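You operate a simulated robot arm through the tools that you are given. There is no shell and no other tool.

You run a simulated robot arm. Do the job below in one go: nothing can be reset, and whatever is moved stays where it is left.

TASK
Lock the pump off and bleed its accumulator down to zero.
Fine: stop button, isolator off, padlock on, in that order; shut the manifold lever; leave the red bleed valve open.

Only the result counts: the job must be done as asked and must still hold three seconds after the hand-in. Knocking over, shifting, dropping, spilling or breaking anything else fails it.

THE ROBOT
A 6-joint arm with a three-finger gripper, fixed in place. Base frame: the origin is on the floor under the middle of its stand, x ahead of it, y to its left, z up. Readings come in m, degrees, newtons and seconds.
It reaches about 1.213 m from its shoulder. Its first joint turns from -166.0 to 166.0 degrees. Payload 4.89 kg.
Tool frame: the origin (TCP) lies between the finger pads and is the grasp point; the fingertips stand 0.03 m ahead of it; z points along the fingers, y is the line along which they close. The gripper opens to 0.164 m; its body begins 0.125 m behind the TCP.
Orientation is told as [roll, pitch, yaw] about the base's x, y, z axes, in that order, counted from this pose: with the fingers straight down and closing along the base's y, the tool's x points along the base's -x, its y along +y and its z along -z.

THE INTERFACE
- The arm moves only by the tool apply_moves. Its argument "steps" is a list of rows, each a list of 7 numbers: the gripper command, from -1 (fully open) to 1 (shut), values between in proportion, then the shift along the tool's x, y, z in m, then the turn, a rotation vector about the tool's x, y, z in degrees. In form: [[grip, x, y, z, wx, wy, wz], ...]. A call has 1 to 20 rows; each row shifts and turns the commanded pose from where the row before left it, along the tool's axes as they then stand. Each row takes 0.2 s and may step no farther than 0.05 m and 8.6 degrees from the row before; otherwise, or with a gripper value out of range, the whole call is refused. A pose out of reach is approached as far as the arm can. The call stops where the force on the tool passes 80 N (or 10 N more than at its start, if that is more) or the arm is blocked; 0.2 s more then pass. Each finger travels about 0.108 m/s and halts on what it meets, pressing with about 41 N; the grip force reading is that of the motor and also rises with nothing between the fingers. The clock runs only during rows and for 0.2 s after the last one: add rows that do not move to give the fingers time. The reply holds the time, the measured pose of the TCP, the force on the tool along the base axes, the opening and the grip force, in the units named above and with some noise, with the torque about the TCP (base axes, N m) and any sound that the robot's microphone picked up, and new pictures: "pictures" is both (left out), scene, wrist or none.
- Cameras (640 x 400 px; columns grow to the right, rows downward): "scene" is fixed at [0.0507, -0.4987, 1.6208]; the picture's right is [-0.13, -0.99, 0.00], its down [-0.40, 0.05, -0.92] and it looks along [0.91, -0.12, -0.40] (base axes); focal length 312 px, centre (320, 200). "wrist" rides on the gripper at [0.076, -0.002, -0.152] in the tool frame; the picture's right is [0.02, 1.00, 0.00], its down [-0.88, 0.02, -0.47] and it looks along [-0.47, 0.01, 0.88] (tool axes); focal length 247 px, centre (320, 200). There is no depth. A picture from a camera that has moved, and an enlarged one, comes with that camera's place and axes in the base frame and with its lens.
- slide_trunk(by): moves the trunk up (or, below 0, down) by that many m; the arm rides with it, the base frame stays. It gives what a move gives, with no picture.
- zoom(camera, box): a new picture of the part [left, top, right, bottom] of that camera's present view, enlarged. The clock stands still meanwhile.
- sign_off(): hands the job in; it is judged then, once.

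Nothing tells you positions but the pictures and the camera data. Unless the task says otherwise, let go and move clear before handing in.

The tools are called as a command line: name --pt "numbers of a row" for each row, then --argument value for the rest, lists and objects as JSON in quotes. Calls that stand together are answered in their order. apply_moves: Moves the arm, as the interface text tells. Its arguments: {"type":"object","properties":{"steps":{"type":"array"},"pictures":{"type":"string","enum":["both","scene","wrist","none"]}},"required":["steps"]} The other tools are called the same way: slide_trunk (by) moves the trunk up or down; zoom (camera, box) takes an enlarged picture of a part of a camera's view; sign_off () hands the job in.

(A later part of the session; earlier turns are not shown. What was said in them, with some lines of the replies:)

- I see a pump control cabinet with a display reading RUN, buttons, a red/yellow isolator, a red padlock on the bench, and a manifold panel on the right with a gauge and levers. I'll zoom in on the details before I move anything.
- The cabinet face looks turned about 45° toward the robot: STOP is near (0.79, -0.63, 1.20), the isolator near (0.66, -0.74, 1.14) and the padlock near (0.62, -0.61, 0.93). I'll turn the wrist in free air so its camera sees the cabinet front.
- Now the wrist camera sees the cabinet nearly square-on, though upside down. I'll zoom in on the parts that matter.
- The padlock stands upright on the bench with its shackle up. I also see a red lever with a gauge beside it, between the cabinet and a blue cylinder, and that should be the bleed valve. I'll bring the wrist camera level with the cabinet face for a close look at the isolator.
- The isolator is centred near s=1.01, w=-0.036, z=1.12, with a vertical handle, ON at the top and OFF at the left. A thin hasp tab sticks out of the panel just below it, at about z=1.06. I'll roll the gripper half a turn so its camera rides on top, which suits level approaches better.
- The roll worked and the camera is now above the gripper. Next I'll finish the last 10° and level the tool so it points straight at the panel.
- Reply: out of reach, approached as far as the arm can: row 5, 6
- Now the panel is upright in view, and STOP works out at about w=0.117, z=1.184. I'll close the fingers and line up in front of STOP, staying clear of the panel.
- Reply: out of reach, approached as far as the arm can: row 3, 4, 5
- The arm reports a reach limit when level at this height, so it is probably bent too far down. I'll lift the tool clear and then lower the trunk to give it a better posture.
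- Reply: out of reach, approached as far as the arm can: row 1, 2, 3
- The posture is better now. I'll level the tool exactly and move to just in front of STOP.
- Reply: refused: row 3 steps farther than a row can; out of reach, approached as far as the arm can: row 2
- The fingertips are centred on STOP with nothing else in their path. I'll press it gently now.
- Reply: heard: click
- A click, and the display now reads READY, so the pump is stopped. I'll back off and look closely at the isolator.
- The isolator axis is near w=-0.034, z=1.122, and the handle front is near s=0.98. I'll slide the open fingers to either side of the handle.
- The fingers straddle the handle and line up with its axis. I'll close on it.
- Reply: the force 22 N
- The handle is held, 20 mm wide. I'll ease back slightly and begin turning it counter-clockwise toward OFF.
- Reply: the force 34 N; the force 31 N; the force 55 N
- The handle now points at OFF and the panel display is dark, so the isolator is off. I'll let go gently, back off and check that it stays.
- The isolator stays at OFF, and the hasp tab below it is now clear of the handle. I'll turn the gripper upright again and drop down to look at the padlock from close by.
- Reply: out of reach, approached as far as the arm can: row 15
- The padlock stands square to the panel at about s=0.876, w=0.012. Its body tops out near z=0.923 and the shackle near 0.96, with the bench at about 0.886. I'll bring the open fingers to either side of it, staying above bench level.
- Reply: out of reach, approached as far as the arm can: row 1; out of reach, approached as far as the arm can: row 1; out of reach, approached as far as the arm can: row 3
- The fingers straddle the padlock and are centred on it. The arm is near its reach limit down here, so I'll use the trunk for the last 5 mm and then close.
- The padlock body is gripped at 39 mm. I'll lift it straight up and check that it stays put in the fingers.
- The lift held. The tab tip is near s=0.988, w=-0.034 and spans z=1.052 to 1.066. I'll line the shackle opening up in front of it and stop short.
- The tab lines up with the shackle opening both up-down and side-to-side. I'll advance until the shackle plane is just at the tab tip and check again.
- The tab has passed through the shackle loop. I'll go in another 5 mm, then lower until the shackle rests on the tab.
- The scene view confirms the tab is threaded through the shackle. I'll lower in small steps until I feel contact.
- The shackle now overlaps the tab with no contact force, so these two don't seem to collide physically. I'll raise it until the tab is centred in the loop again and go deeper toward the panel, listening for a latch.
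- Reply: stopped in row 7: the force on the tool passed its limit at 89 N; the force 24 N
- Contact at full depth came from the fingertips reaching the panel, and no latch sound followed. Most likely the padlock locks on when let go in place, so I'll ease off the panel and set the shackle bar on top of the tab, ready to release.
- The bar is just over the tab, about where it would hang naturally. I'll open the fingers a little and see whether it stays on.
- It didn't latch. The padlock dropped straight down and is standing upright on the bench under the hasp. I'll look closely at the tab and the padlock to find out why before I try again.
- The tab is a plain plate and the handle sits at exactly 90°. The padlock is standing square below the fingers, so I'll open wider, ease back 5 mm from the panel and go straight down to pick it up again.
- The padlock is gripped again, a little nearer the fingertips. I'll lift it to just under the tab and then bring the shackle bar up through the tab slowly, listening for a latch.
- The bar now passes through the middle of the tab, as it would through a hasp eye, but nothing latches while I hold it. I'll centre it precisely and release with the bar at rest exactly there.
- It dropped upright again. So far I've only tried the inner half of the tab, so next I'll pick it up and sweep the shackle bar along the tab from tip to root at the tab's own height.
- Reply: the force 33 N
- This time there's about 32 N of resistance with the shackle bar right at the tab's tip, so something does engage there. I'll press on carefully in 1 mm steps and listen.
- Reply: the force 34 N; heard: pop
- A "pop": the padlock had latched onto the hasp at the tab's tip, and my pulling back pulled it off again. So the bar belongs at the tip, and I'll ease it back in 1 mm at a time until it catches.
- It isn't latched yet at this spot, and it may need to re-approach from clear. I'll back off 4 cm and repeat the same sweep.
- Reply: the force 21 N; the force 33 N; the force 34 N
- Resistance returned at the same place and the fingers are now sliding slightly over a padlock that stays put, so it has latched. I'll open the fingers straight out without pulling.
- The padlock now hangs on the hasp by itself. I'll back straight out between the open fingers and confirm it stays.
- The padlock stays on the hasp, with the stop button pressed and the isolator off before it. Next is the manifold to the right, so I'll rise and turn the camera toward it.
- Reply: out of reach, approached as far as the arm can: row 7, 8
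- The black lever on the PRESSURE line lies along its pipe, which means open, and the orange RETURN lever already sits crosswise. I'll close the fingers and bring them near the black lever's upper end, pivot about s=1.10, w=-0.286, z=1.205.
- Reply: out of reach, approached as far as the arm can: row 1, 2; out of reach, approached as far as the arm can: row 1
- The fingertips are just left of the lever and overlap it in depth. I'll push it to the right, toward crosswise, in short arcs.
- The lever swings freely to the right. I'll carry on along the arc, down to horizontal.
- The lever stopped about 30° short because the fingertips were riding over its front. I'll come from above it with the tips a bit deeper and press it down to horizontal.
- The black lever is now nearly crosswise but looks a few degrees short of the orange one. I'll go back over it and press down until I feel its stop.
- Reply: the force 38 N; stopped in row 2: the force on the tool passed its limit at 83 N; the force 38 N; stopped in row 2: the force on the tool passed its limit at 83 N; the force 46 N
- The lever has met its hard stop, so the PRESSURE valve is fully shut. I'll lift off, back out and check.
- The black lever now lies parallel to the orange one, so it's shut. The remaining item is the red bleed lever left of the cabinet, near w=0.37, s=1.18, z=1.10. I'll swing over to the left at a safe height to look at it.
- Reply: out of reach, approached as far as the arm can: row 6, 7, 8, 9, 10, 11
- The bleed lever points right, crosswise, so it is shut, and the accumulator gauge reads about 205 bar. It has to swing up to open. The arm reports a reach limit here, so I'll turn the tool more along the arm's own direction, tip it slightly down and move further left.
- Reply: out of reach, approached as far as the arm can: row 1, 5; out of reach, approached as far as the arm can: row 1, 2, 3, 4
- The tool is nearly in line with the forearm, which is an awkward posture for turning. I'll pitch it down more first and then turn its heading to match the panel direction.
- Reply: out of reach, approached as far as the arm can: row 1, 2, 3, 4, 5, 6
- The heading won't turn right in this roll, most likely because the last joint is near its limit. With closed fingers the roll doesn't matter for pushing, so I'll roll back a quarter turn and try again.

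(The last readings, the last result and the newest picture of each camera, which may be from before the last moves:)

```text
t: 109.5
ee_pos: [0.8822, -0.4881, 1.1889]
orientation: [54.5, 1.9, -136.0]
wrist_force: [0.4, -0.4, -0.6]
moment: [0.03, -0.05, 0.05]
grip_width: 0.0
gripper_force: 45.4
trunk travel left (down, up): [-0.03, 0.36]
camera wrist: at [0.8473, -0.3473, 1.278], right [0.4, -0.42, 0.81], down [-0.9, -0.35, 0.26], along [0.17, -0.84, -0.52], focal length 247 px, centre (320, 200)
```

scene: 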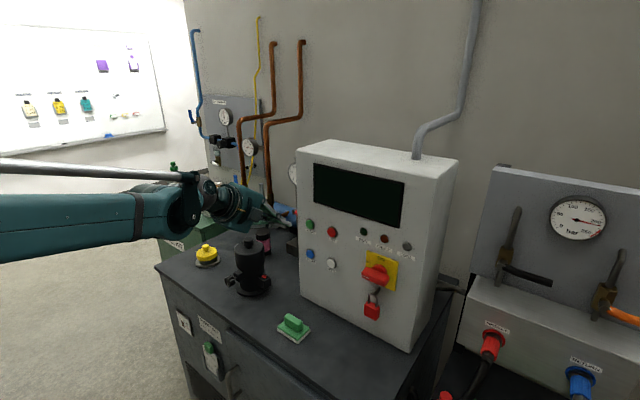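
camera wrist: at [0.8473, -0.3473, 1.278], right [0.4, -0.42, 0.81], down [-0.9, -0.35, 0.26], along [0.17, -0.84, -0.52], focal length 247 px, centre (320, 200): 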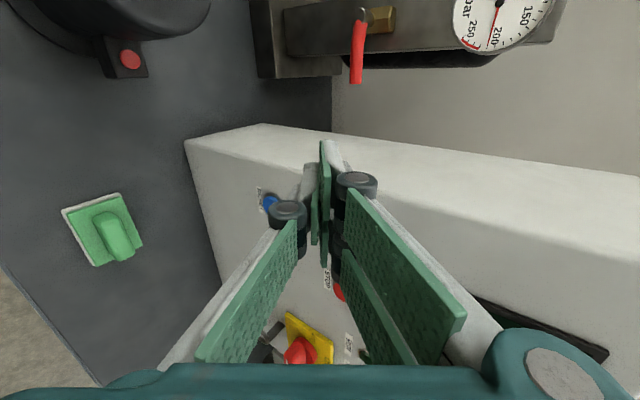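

That worked: the tool now points at the panel direction, nose 35° down, and the wrist camera sees the red lever. The knob is at w≈0.411, z≈1.106 and the tip at w≈0.335. I'll move left into the gap and come in below the lever.

apply_moves --pt "1 0.0257 0 0 0 0 0" --pt "1 0.0257 0 0 0 0 0" --pt "1 0 -0.0041 0.0431 0 0 0" --pt "1 0 -0.0041 0.0431 0 0 0" --pt "1 0 -0.0041 0.0431 0 0 0" --pt "1 0 0 0 0 0 0" --pictures "both"

zoom --camera "wrist" --box '[260, 0, 460, 200]'

zoom --camera "scene" --box '[220, 170, 320, 270]'

```text
t: 110.9
ee_pos: [0.9897, -0.5209, 1.1069]
orientation: [54.5, 1.9, -136.0]
wrist_force: [-0.9, -0.3, 0.1]
moment: [-0.02, 0.01, 0.02]
grip_width: 0.0001
gripper_force: 45.0
trunk travel left (down, up): [-0.03, 0.36]
camera wrist: at [0.9548, -0.3793, 1.1966], right [0.4, -0.42, 0.81], down [-0.9, -0.35, 0.26], along [0.18, -0.84, -0.52], focal length 247 px, centre (320, 200)
```

scene: 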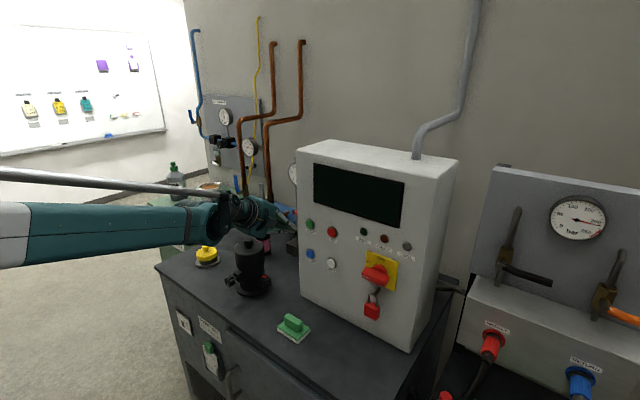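
wrist: 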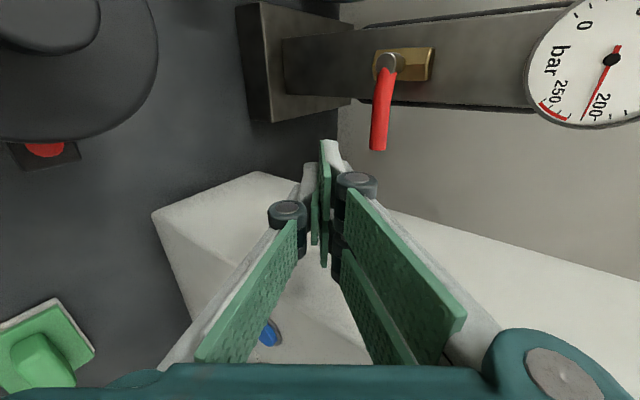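

```text
2.00 times, centred on (360, 100) of wrist
camera zoom: at [0.9548, -0.3793, 1.1966], right [0.4, -0.42, 0.81], down [-0.9, -0.35, 0.26], along [0.18, -0.84, -0.52], focal length 494 px, centre (240, 400)
```

zoom: 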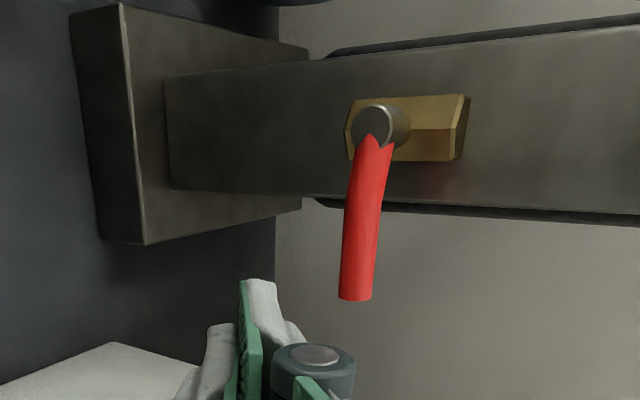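

```text
4.00 times, centred on (270, 220) of scene
camera zoom: at [0.0507, -0.4987, 1.6208], right [-0.13, -0.99, 0.0], down [-0.4, 0.05, -0.92], along [0.91, -0.12, -0.4], focal length 1248 px, centre (520, 120)
```

zoom: 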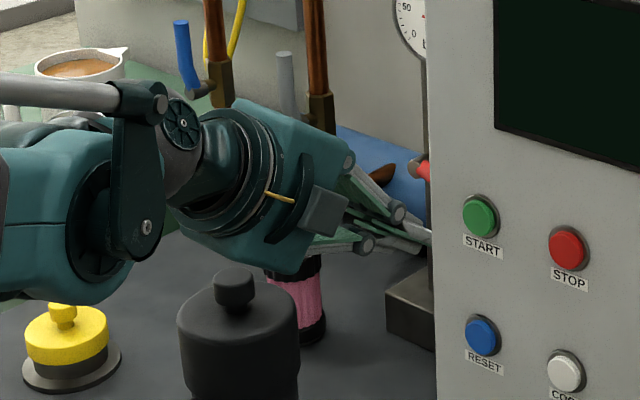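

apply_moves --pt "1 0 0.0 0.03 0 0 0" --pt "1 0 0.0058 0.0267 0 0 0" --pt "1 0 0.01 0.02 0 0 0" --pt "1 0 0 0 0 0 0" --pictures "both"

zoom --camera "wrist" --box '[260, 0, 460, 200]'

zoom --camera "scene" --box '[240, 170, 340, 270]'

```text
t: 111.9
ee_pos: [1.0399, -0.5697, 1.0741]
orientation: [54.5, 2.0, -135.8]
wrist_force: [0.8, -0.5, -0.4]
moment: [0.01, -0.02, 0.01]
grip_width: 0.0001
gripper_force: 44.5
trunk travel left (down, up): [-0.03, 0.36]
camera wrist: at [1.005, -0.4293, 1.1633], right [0.4, -0.42, 0.81], down [-0.9, -0.35, 0.26], along [0.18, -0.84, -0.52], focal length 247 px, centre (320, 200)
```

scene: 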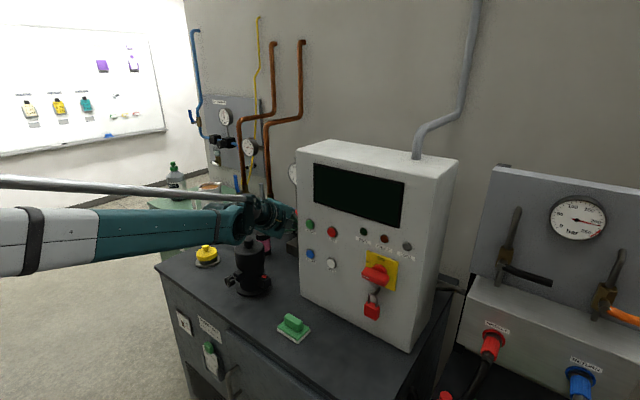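
wrist: 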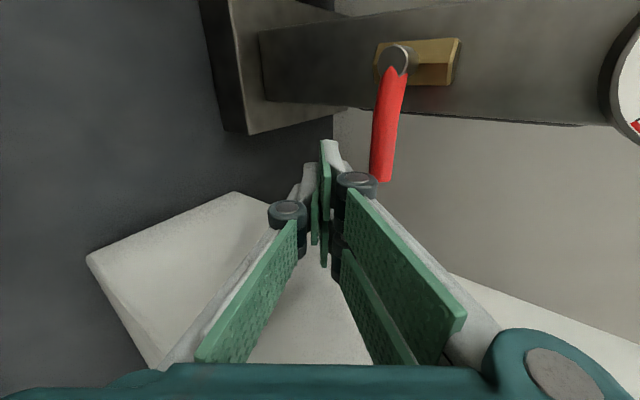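

```text
2.00 times, centred on (360, 100) of wrist
camera zoom: at [1.005, -0.4293, 1.1633], right [0.4, -0.42, 0.81], down [-0.9, -0.35, 0.26], along [0.18, -0.84, -0.52], focal length 494 px, centre (240, 400)
```

zoom: 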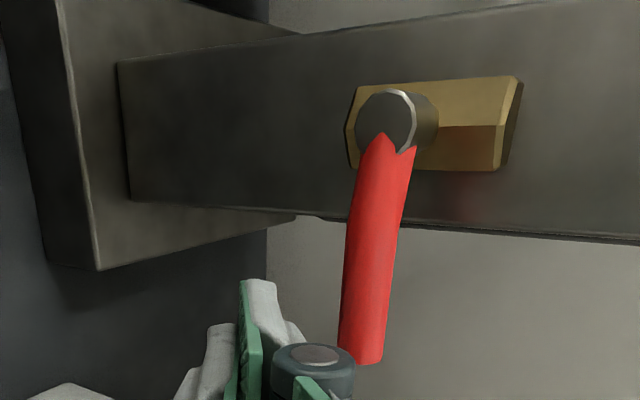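

```text
4.00 times, centred on (290, 220) of scene
camera zoom: at [0.0507, -0.4987, 1.6208], right [-0.13, -0.99, 0.0], down [-0.4, 0.05, -0.92], along [0.91, -0.12, -0.4], focal length 1248 px, centre (440, 120)
```

zoom: 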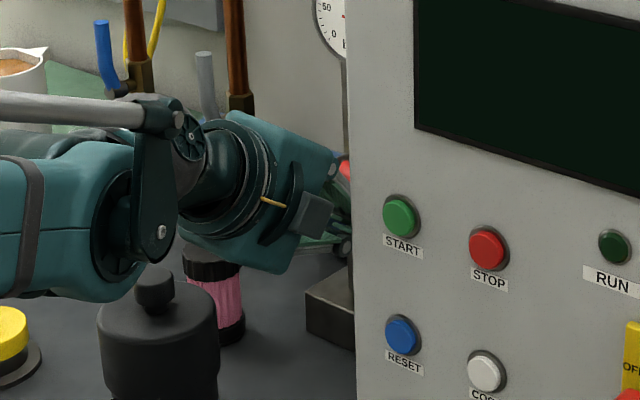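

The fingertips are under the outer part of the lever. I'll push straight up in small steps.

apply_moves --pt "1 0 0.0081 -0.0058 0 0 0" --pt "1 0 0.0081 -0.0058 0 0 0" --pt "1 0 0.0081 -0.0058 0 0 0" --pictures "wrist"

zoom --camera "wrist" --box '[260, 0, 460, 200]'

```text
t: 112.7
ee_pos: [1.0391, -0.5731, 1.1045]
orientation: [54.6, 2.0, -135.9]
wrist_force: [-0.1, 0.3, -0.2]
moment: [-0.04, -0.05, -0.02]
grip_width: 0.0
gripper_force: 44.9
trunk travel left (down, up): [-0.03, 0.36]
camera wrist: at [1.005, -0.4313, 1.1933], right [0.4, -0.42, 0.81], down [-0.9, -0.35, 0.26], along [0.18, -0.84, -0.52], focal length 247 px, centre (320, 200)
```

wrist: 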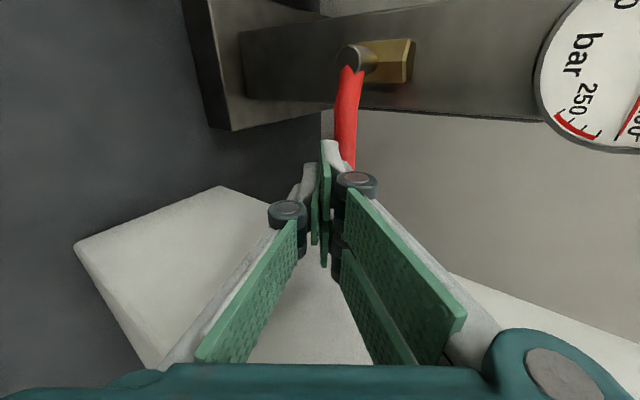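

```text
2.00 times, centred on (360, 100) of wrist
camera zoom: at [1.005, -0.4313, 1.1933], right [0.4, -0.42, 0.81], down [-0.9, -0.35, 0.26], along [0.18, -0.84, -0.52], focal length 494 px, centre (240, 400)
```

zoom: 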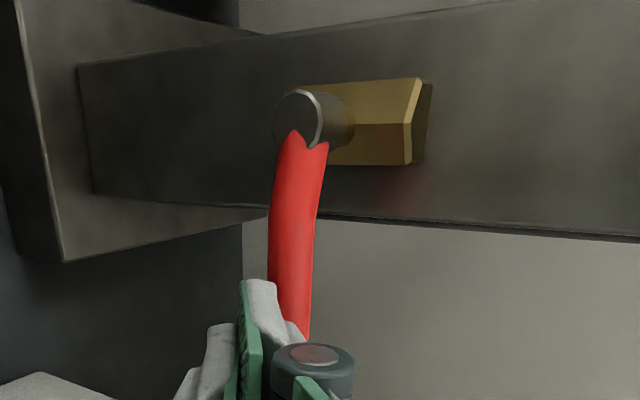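

apply_moves --pt "1 0 0.0081 -0.0058 0 0 0" --pt "1 0 0.0081 -0.0058 0 0 0" --pt "1 0 0.0081 -0.0058 0 0 0" --pictures "wrist"

zoom --camera "wrist" --box '[260, 0, 460, 200]'

```text
t: 113.5
ee_pos: [1.0382, -0.5736, 1.1324]
orientation: [54.4, 1.9, -136.0]
wrist_force: [1.0, 0.0, 1.2]
moment: [-0.02, 0.01, -0.02]
grip_width: 0.0
gripper_force: 45.2
trunk travel left (down, up): [-0.03, 0.36]
camera wrist: at [1.0043, -0.4318, 1.2221], right [0.4, -0.42, 0.81], down [-0.9, -0.35, 0.26], along [0.18, -0.84, -0.52], focal length 247 px, centre (320, 200)
```

wrist: 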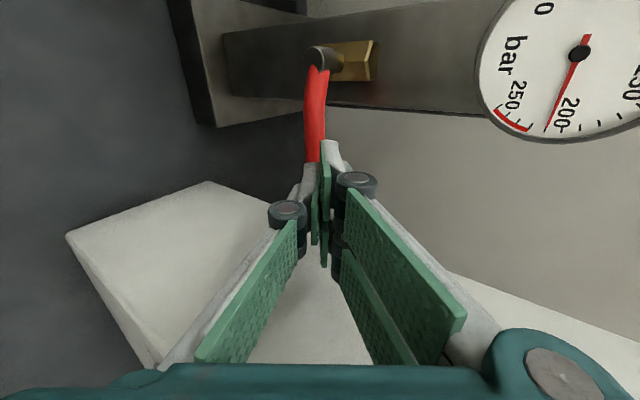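

```text
2.00 times, centred on (360, 100) of wrist
camera zoom: at [1.0043, -0.4318, 1.2221], right [0.4, -0.42, 0.81], down [-0.9, -0.35, 0.26], along [0.18, -0.84, -0.52], focal length 494 px, centre (240, 400)
```

zoom: 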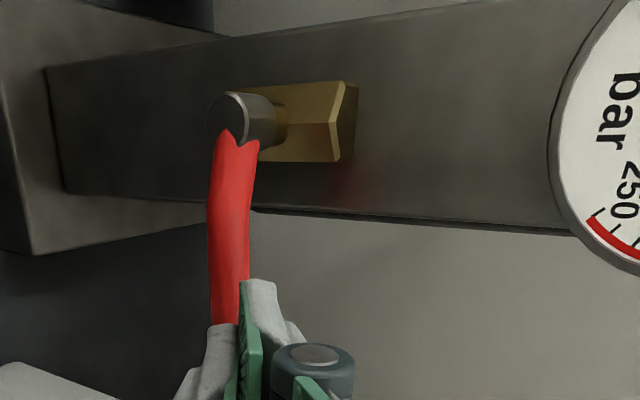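

The fingertips slid up in front of the lever without catching it, because it sits about 2 cm deeper than I thought. I'll go back down, move in deeper and push up again.

apply_moves --pt "1 0 -0.0162 0.0116 0 0 0" --pt "1 0 -0.0162 0.0116 0 0 0" --pt "1 0 -0.0162 0.0116 0 0 0" --pt "1 0 0.007 0.0098 0 0 0" --pt "1 0 0.007 0.0098 0 0 0" --pt "1 0 0 0 0 0 0" --pictures "wrist"

zoom --camera "wrist" --box '[260, 0, 460, 200]'

```text
t: 114.9
ee_pos: [1.0579, -0.5886, 1.0748]
orientation: [54.6, 1.8, -135.9]
wrist_force: [0.1, 0.8, 0.5]
moment: [0.01, 0.0, 0.02]
grip_width: 0.0
gripper_force: 44.9
trunk travel left (down, up): [-0.03, 0.36]
camera wrist: at [1.0231, -0.448, 1.1637], right [0.4, -0.42, 0.81], down [-0.9, -0.35, 0.26], along [0.18, -0.84, -0.52], focal length 247 px, centre (320, 200)
```

wrist: 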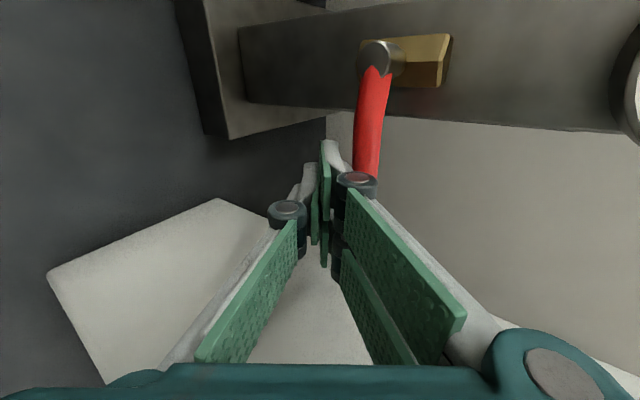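

```text
2.00 times, centred on (360, 100) of wrist
camera zoom: at [1.0231, -0.448, 1.1637], right [0.4, -0.42, 0.81], down [-0.9, -0.35, 0.26], along [0.18, -0.84, -0.52], focal length 494 px, centre (240, 400)
```

zoom: 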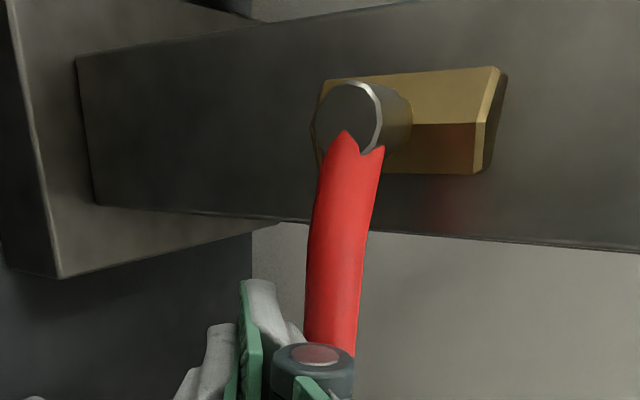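

apply_moves --pt "1 0 0.0081 -0.0058 0 0 0" --pt "1 0 0.0081 -0.0058 0 0 0" --pt "1 0 0.0081 -0.0058 0 0 0" --pt "1 0 0.0081 -0.0058 0 0 0" --pictures "wrist"

zoom --camera "wrist" --box '[260, 0, 460, 200]'

```text
t: 115.9
ee_pos: [1.0558, -0.5898, 1.1138]
orientation: [54.4, 1.9, -135.9]
wrist_force: [-3.0, 1.7, -0.7]
moment: [-0.02, 0.03, 0.09]
grip_width: 0.0
gripper_force: 45.2
trunk travel left (down, up): [-0.03, 0.36]
camera wrist: at [1.0206, -0.4496, 1.2029], right [0.4, -0.42, 0.81], down [-0.9, -0.35, 0.26], along [0.18, -0.84, -0.52], focal length 247 px, centre (320, 200)
```

wrist: 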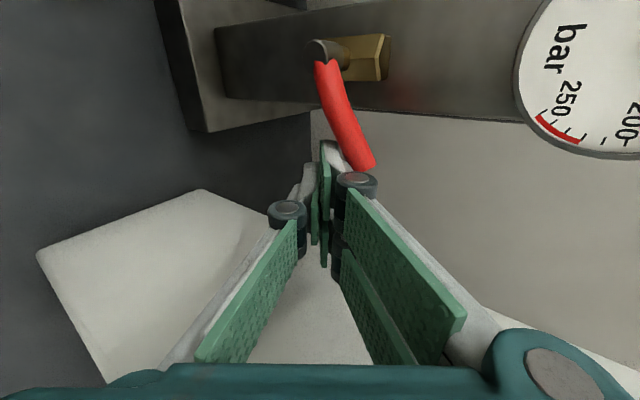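

```text
2.00 times, centred on (360, 100) of wrist
camera zoom: at [1.0206, -0.4496, 1.2029], right [0.4, -0.42, 0.81], down [-0.9, -0.35, 0.26], along [0.18, -0.84, -0.52], focal length 494 px, centre (240, 400)
```

zoom: 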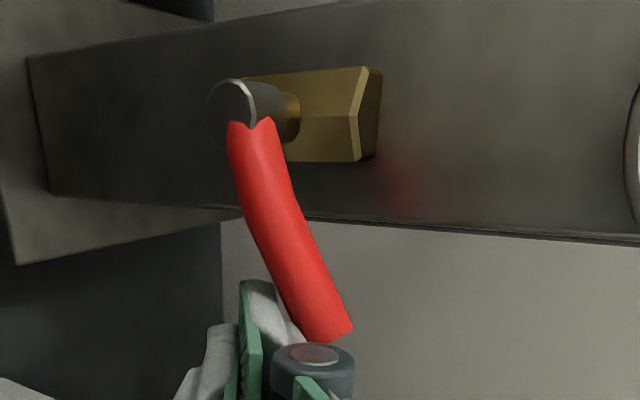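

The lever is turning now. I'll keep going up and toward the left, following its arc.

apply_moves --pt "1 0.002 0.0081 -0.0058 0 0 0" --pt "1 0.004 0.0081 -0.0058 0 0 0" --pt "1 0.006 0.0081 -0.0058 0 0 0" --pictures "wrist"

zoom --camera "wrist" --box '[260, 0, 460, 200]'

```text
t: 116.7
ee_pos: [1.0624, -0.5819, 1.1453]
orientation: [54.5, 2.0, -135.9]
wrist_force: [-1.0, -0.8, -0.1]
moment: [0.01, 0.01, -0.01]
grip_width: 0.0
gripper_force: 45.5
trunk travel left (down, up): [-0.03, 0.36]
camera wrist: at [1.0278, -0.4422, 1.2342], right [0.4, -0.42, 0.81], down [-0.9, -0.35, 0.26], along [0.18, -0.84, -0.52], focal length 247 px, centre (320, 200)
```

wrist: 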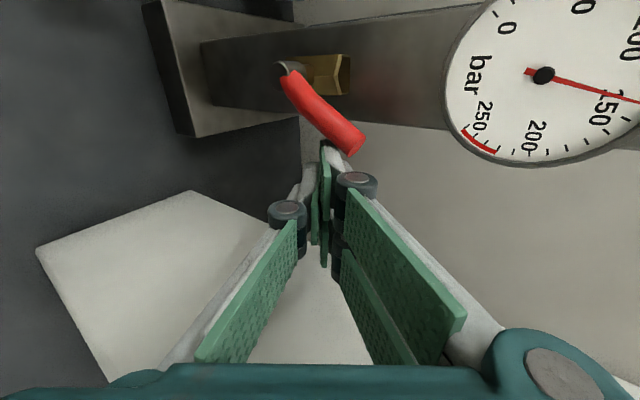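

```text
2.00 times, centred on (360, 100) of wrist
camera zoom: at [1.0278, -0.4422, 1.2342], right [0.4, -0.42, 0.81], down [-0.9, -0.35, 0.26], along [0.18, -0.84, -0.52], focal length 494 px, centre (240, 400)
```

zoom: 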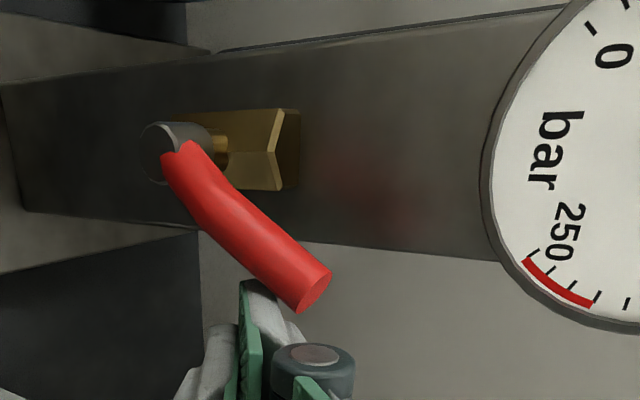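

The gauge is already falling, now near 160 bar, as the lever opens. I'll push on to fully vertical.

apply_moves --pt "1 0.008 0.0049 -0.0035 0 0 0" --pt "1 0.008 0.0049 -0.0035 0 0 0" --pt "1 0.008 0.0032 -0.0023 0 0 0" --pt "1 0.007 0.0032 -0.0023 0 0 0" --pictures "wrist"

zoom --camera "wrist" --box '[220, 0, 420, 200]'

```text
t: 117.7
ee_pos: [1.0853, -0.5622, 1.1649]
orientation: [54.5, 1.9, -135.9]
wrist_force: [-1.5, -1.6, -0.4]
moment: [0.02, 0.02, -0.04]
grip_width: 0.0004
gripper_force: 44.4
trunk travel left (down, up): [-0.03, 0.36]
camera wrist: at [1.0504, -0.4212, 1.2542], right [0.4, -0.42, 0.81], down [-0.9, -0.35, 0.26], along [0.18, -0.84, -0.52], focal length 247 px, centre (320, 200)
```

wrist: 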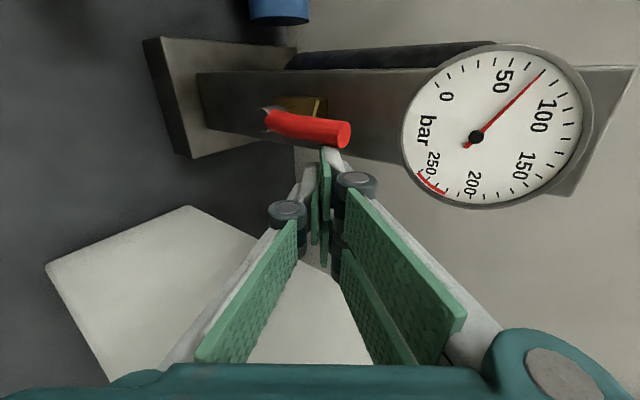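

```text
2.00 times, centred on (320, 100) of wrist
camera zoom: at [1.0504, -0.4212, 1.2542], right [0.4, -0.42, 0.81], down [-0.9, -0.35, 0.26], along [0.18, -0.84, -0.52], focal length 494 px, centre (320, 400)
```

zoom: 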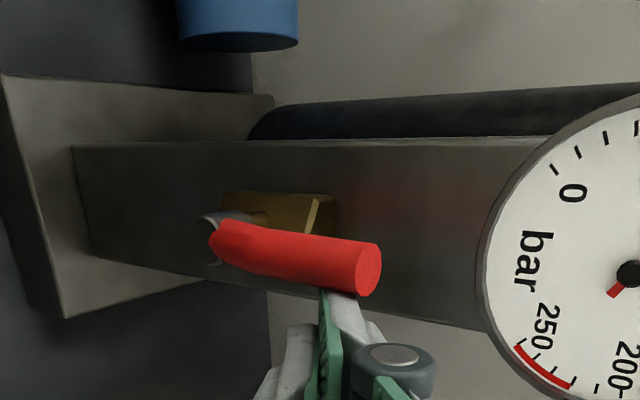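

apply_moves --pt "1 0.005 0 0 0 0 0" --pt "1 0.005 0 0 0 0 0" --pt "1 0.004 0 0 0 0 0" --pictures "none"

apply_moves --pt "1 0.003 0 0 0 0 0" --pt "1 0.003 0 0 0 0 0" --pictures "wrist"

zoom --camera "wrist" --box '[220, 0, 420, 200]'

```text
t: 118.7
ee_pos: [1.0876, -0.5595, 1.1649]
orientation: [54.3, 1.7, -136.4]
wrist_force: [-24.3, -17.2, 4.4]
moment: [0.15, 0.29, -0.24]
grip_width: 0.0
gripper_force: 44.5
trunk travel left (down, up): [-0.03, 0.36]
stopped in row 3: the force on the tool passed its limit at 82 N (the readings are from after the stop); the commanded pose is now the measured one
```

```text
t: 119.4
ee_pos: [1.0875, -0.561, 1.1648]
orientation: [54.2, 1.6, -136.8]
wrist_force: [-23.2, -16.8, 4.0]
moment: [0.17, 0.28, -0.17]
grip_width: 0.0
gripper_force: 45.5
trunk travel left (down, up): [-0.03, 0.36]
stopped in row 2: the force on the tool passed its limit at 82 N (the readings are from after the stop); the commanded pose is now the measured one
camera wrist: at [1.0561, -0.4197, 1.2545], right [0.4, -0.43, 0.81], down [-0.9, -0.34, 0.27], along [0.16, -0.84, -0.52], focal length 247 px, centre (320, 200)
```

wrist: 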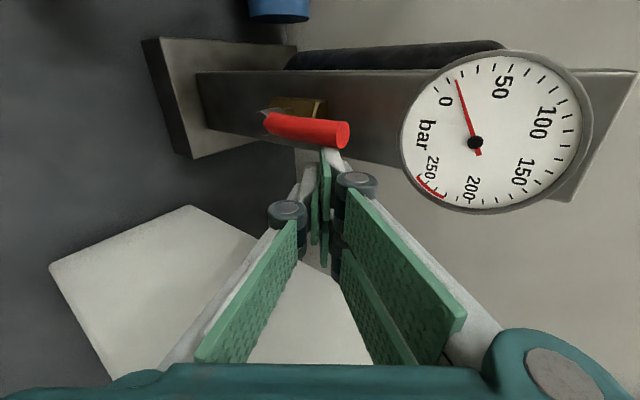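

```text
2.00 times, centred on (320, 100) of wrist
camera zoom: at [1.0561, -0.4197, 1.2545], right [0.4, -0.43, 0.81], down [-0.9, -0.34, 0.27], along [0.16, -0.84, -0.52], focal length 494 px, centre (320, 400)
```

zoom: 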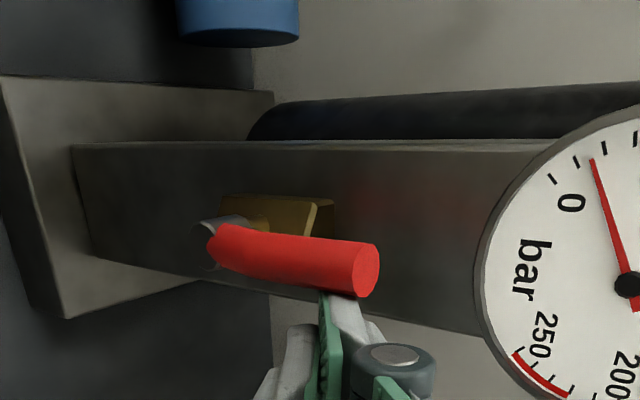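

The bleed lever is at its fully open stop and the gauge is almost at zero. I'll move off to the right, back away and watch the pressure finish dropping.

apply_moves --pt "1 -0.012 0 0 0 0 0" --pt "1 0 -0.0232 -0.0324 0 0 0" --pt "1 0 -0.0232 -0.0324 0 0 0" --pt "1 0 -0.0232 -0.0324 0 0 0" --pt "1 0 0 -0.04 0 0 0" --pt "1 0 0 0 0 0 0" --pt "1 0 0 0 0 0 0" --pt "1 0 0 0 0 0 0" --pictures "both"

zoom --camera "wrist" --box '[280, 0, 560, 160]'

zoom --camera "scene" --box '[240, 140, 400, 340]'

zoom --camera "scene" --box '[470, 160, 640, 330]'

```text
t: 121.2
ee_pos: [0.9805, -0.4575, 1.1831]
orientation: [54.1, 1.5, -136.7]
wrist_force: [0.0, 0.2, 1.0]
moment: [-0.02, 0.03, 0.02]
grip_width: 0.0
gripper_force: 45.2
trunk travel left (down, up): [-0.03, 0.36]
camera wrist: at [0.9479, -0.317, 1.272], right [0.4, -0.43, 0.81], down [-0.9, -0.34, 0.27], along [0.16, -0.84, -0.52], focal length 247 px, centre (320, 200)
```

scene: 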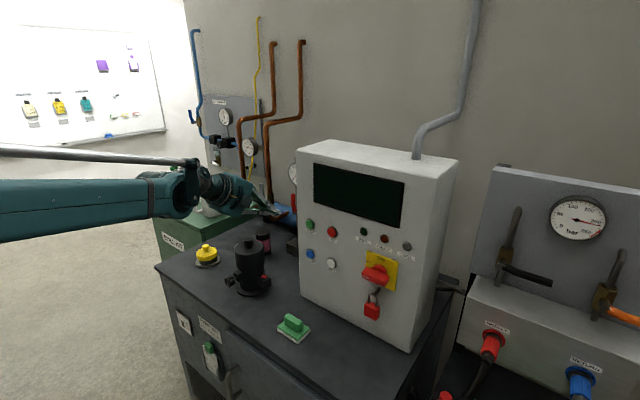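
wrist: 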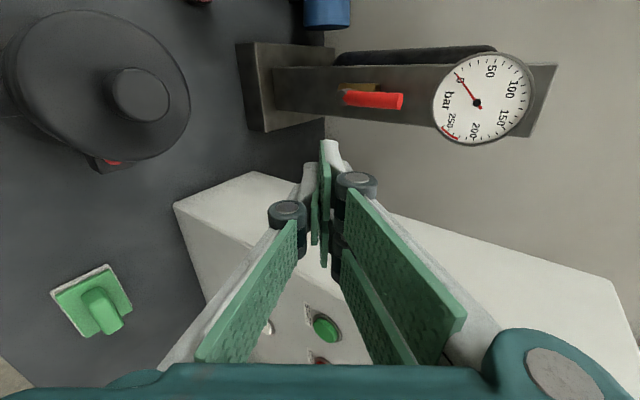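

```text
2.29 times, centred on (420, 80) of wrist
camera zoom: at [0.9479, -0.317, 1.272], right [0.4, -0.43, 0.81], down [-0.9, -0.34, 0.27], along [0.16, -0.84, -0.52], focal length 564 px, centre (91, 474)
```

zoom: 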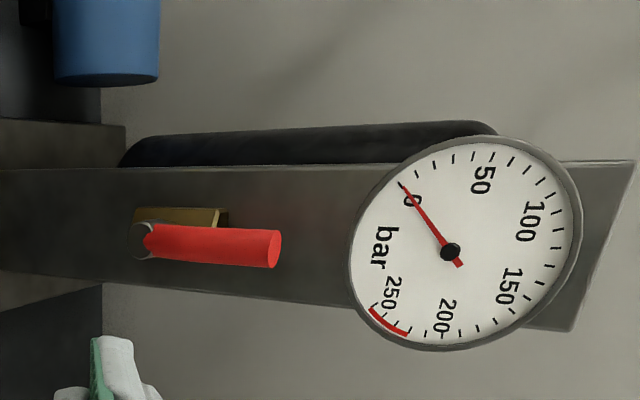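

```text
2.00 times, centred on (320, 240) of scene
camera zoom: at [0.0507, -0.4987, 1.6208], right [-0.13, -0.99, 0.0], down [-0.4, 0.05, -0.92], along [0.91, -0.12, -0.4], focal length 624 px, centre (320, 120)
```

zoom: 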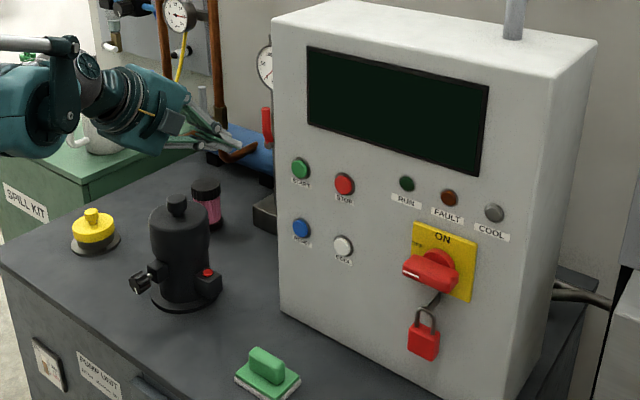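

```text
2.35 times, centred on (555, 245) of scene
camera zoom: at [0.0507, -0.4987, 1.6208], right [-0.13, -0.99, 0.0], down [-0.4, 0.05, -0.92], along [0.91, -0.12, -0.4], focal length 734 px, centre (-233, 94)
```

zoom: 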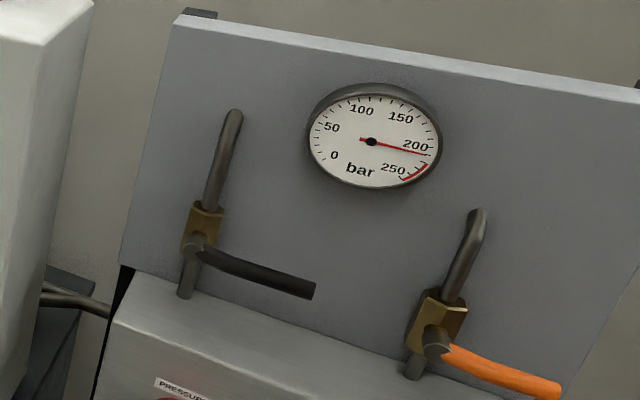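

The accumulator gauge reads zero with the red lever upright and open, the manifold lever is shut, and the padlock and isolator are holding. I'll back the arm clear and make a final check.

apply_moves --pt "1 0 0.01 -0.04 0 0 0" --pt "1 0 0.01 -0.04 0 0 0" --pt "1 0 0.01 -0.04 0 0 0" --pt "1 0 0.01 -0.04 0 0 0" --pt "0.5 0 0 0 0 0 0" --pt "0.5 0 0 0 0 0 0" --pt "0.5 0 0 0 0 0 0" --pt "0.5 0 0 0 0 0 0" --pt "0.5 0 0 0 0 0 0" --pictures "both"

zoom --camera "wrist" --box '[280, 0, 560, 180]'

zoom --camera "scene" --box '[340, 240, 420, 330]'

zoom --camera "scene" --box '[130, 140, 330, 300]'

```text
t: 123.2
ee_pos: [0.9036, -0.3848, 1.3144]
orientation: [54.2, 1.6, -136.5]
wrist_force: [0.0, 0.8, 0.5]
moment: [-0.03, 0.0, -0.04]
grip_width: 0.0408
gripper_force: 0.1
trunk travel left (down, up): [-0.03, 0.36]
camera wrist: at [0.8716, -0.2431, 1.4023], right [0.4, -0.43, 0.81], down [-0.9, -0.34, 0.27], along [0.16, -0.84, -0.52], focal length 247 px, centre (320, 200)
```

scene: 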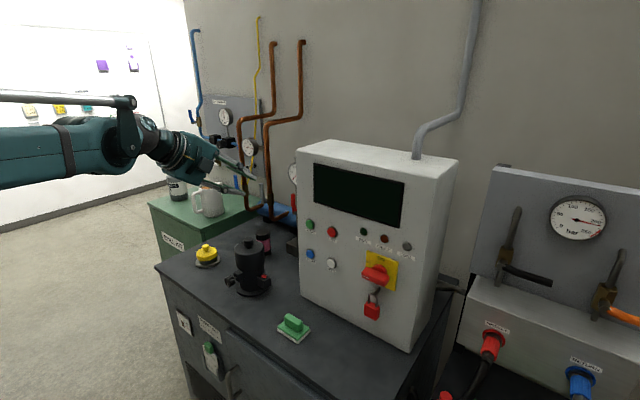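
wrist: 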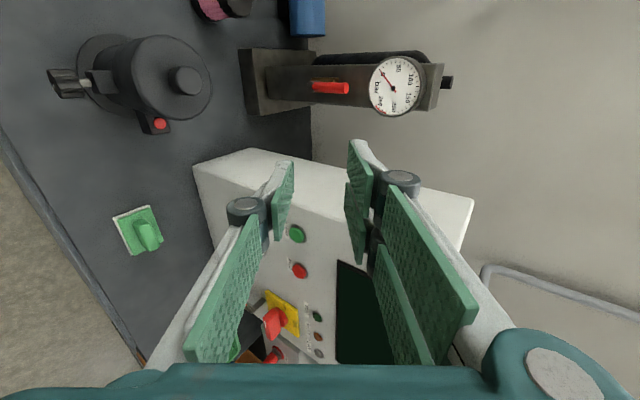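

```text
2.22 times, centred on (420, 90) of wrist
camera zoom: at [0.8716, -0.2431, 1.4023], right [0.4, -0.43, 0.81], down [-0.9, -0.34, 0.27], along [0.16, -0.84, -0.52], focal length 549 px, centre (98, 444)
```

zoom: 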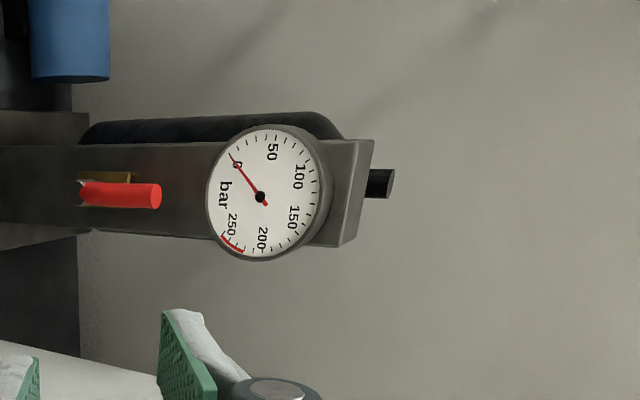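

```text
4.44 times, centred on (380, 285) of scene
camera zoom: at [0.0507, -0.4987, 1.6208], right [-0.13, -0.99, 0.0], down [-0.4, 0.05, -0.92], along [0.91, -0.12, -0.4], focal length 1386 px, centre (53, -178)
```

zoom: 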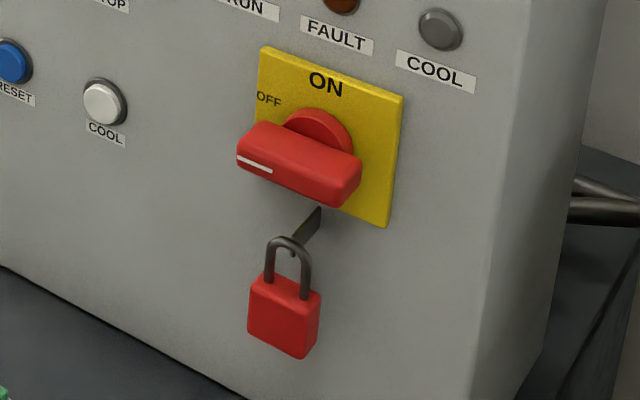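

```text
2.50 times, centred on (230, 220) of scene
camera zoom: at [0.0507, -0.4987, 1.6208], right [-0.13, -0.99, 0.0], down [-0.4, 0.05, -0.92], along [0.91, -0.12, -0.4], focal length 780 px, centre (545, 150)
```

zoom: 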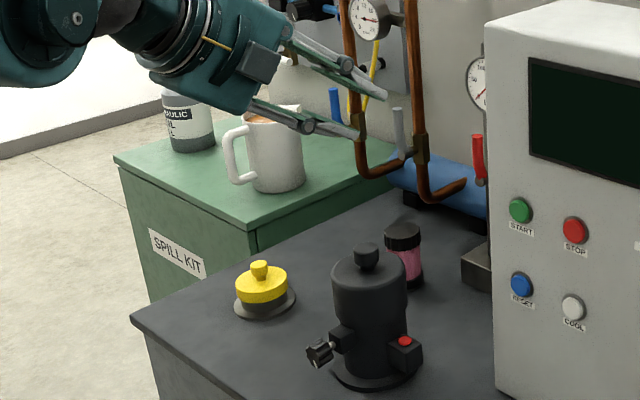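

Everything is as asked:
- **Lockout:** the pump was stopped first, then the isolator turned OFF, and the padlock hangs on the hasp.
- **Manifold:** its lever is shut against its stop.
- **Accumulator:** the red bleed lever is open against its stop, and the gauge reads zero.

The bench items look undisturbed and the arm is clear, so I'm handing in.

sign_off

```text
The job is handed in.
```

I stopped the pump, locked it off and bled its accumulator to zero, and the job is handed in. I have no verdict back yet.

- **Stop:** I pressed STOP; it clicked, the display changed to READY and the RUN lamp went out.
- **Isolator:** I turned it to OFF and the display went dark.
- **Padlock:** it hangs on the hasp with the gripper well clear, but it only caught on a later try. It dropped upright onto the bench twice, and once it latched and popped off when I pulled back.
- **Manifold:** I took "the manifold lever" to be the black one on the PRESSURE line, because it was the only one open. It is now shut against its stop. The manifold's own gauge still reads about 205 bar behind the shut valve.
- **Bleed:** the red lever is open against its stop, and the accumulator gauge fell from about 205 bar to zero.

In the last pictures the other items on and around the bench looked undisturbed.
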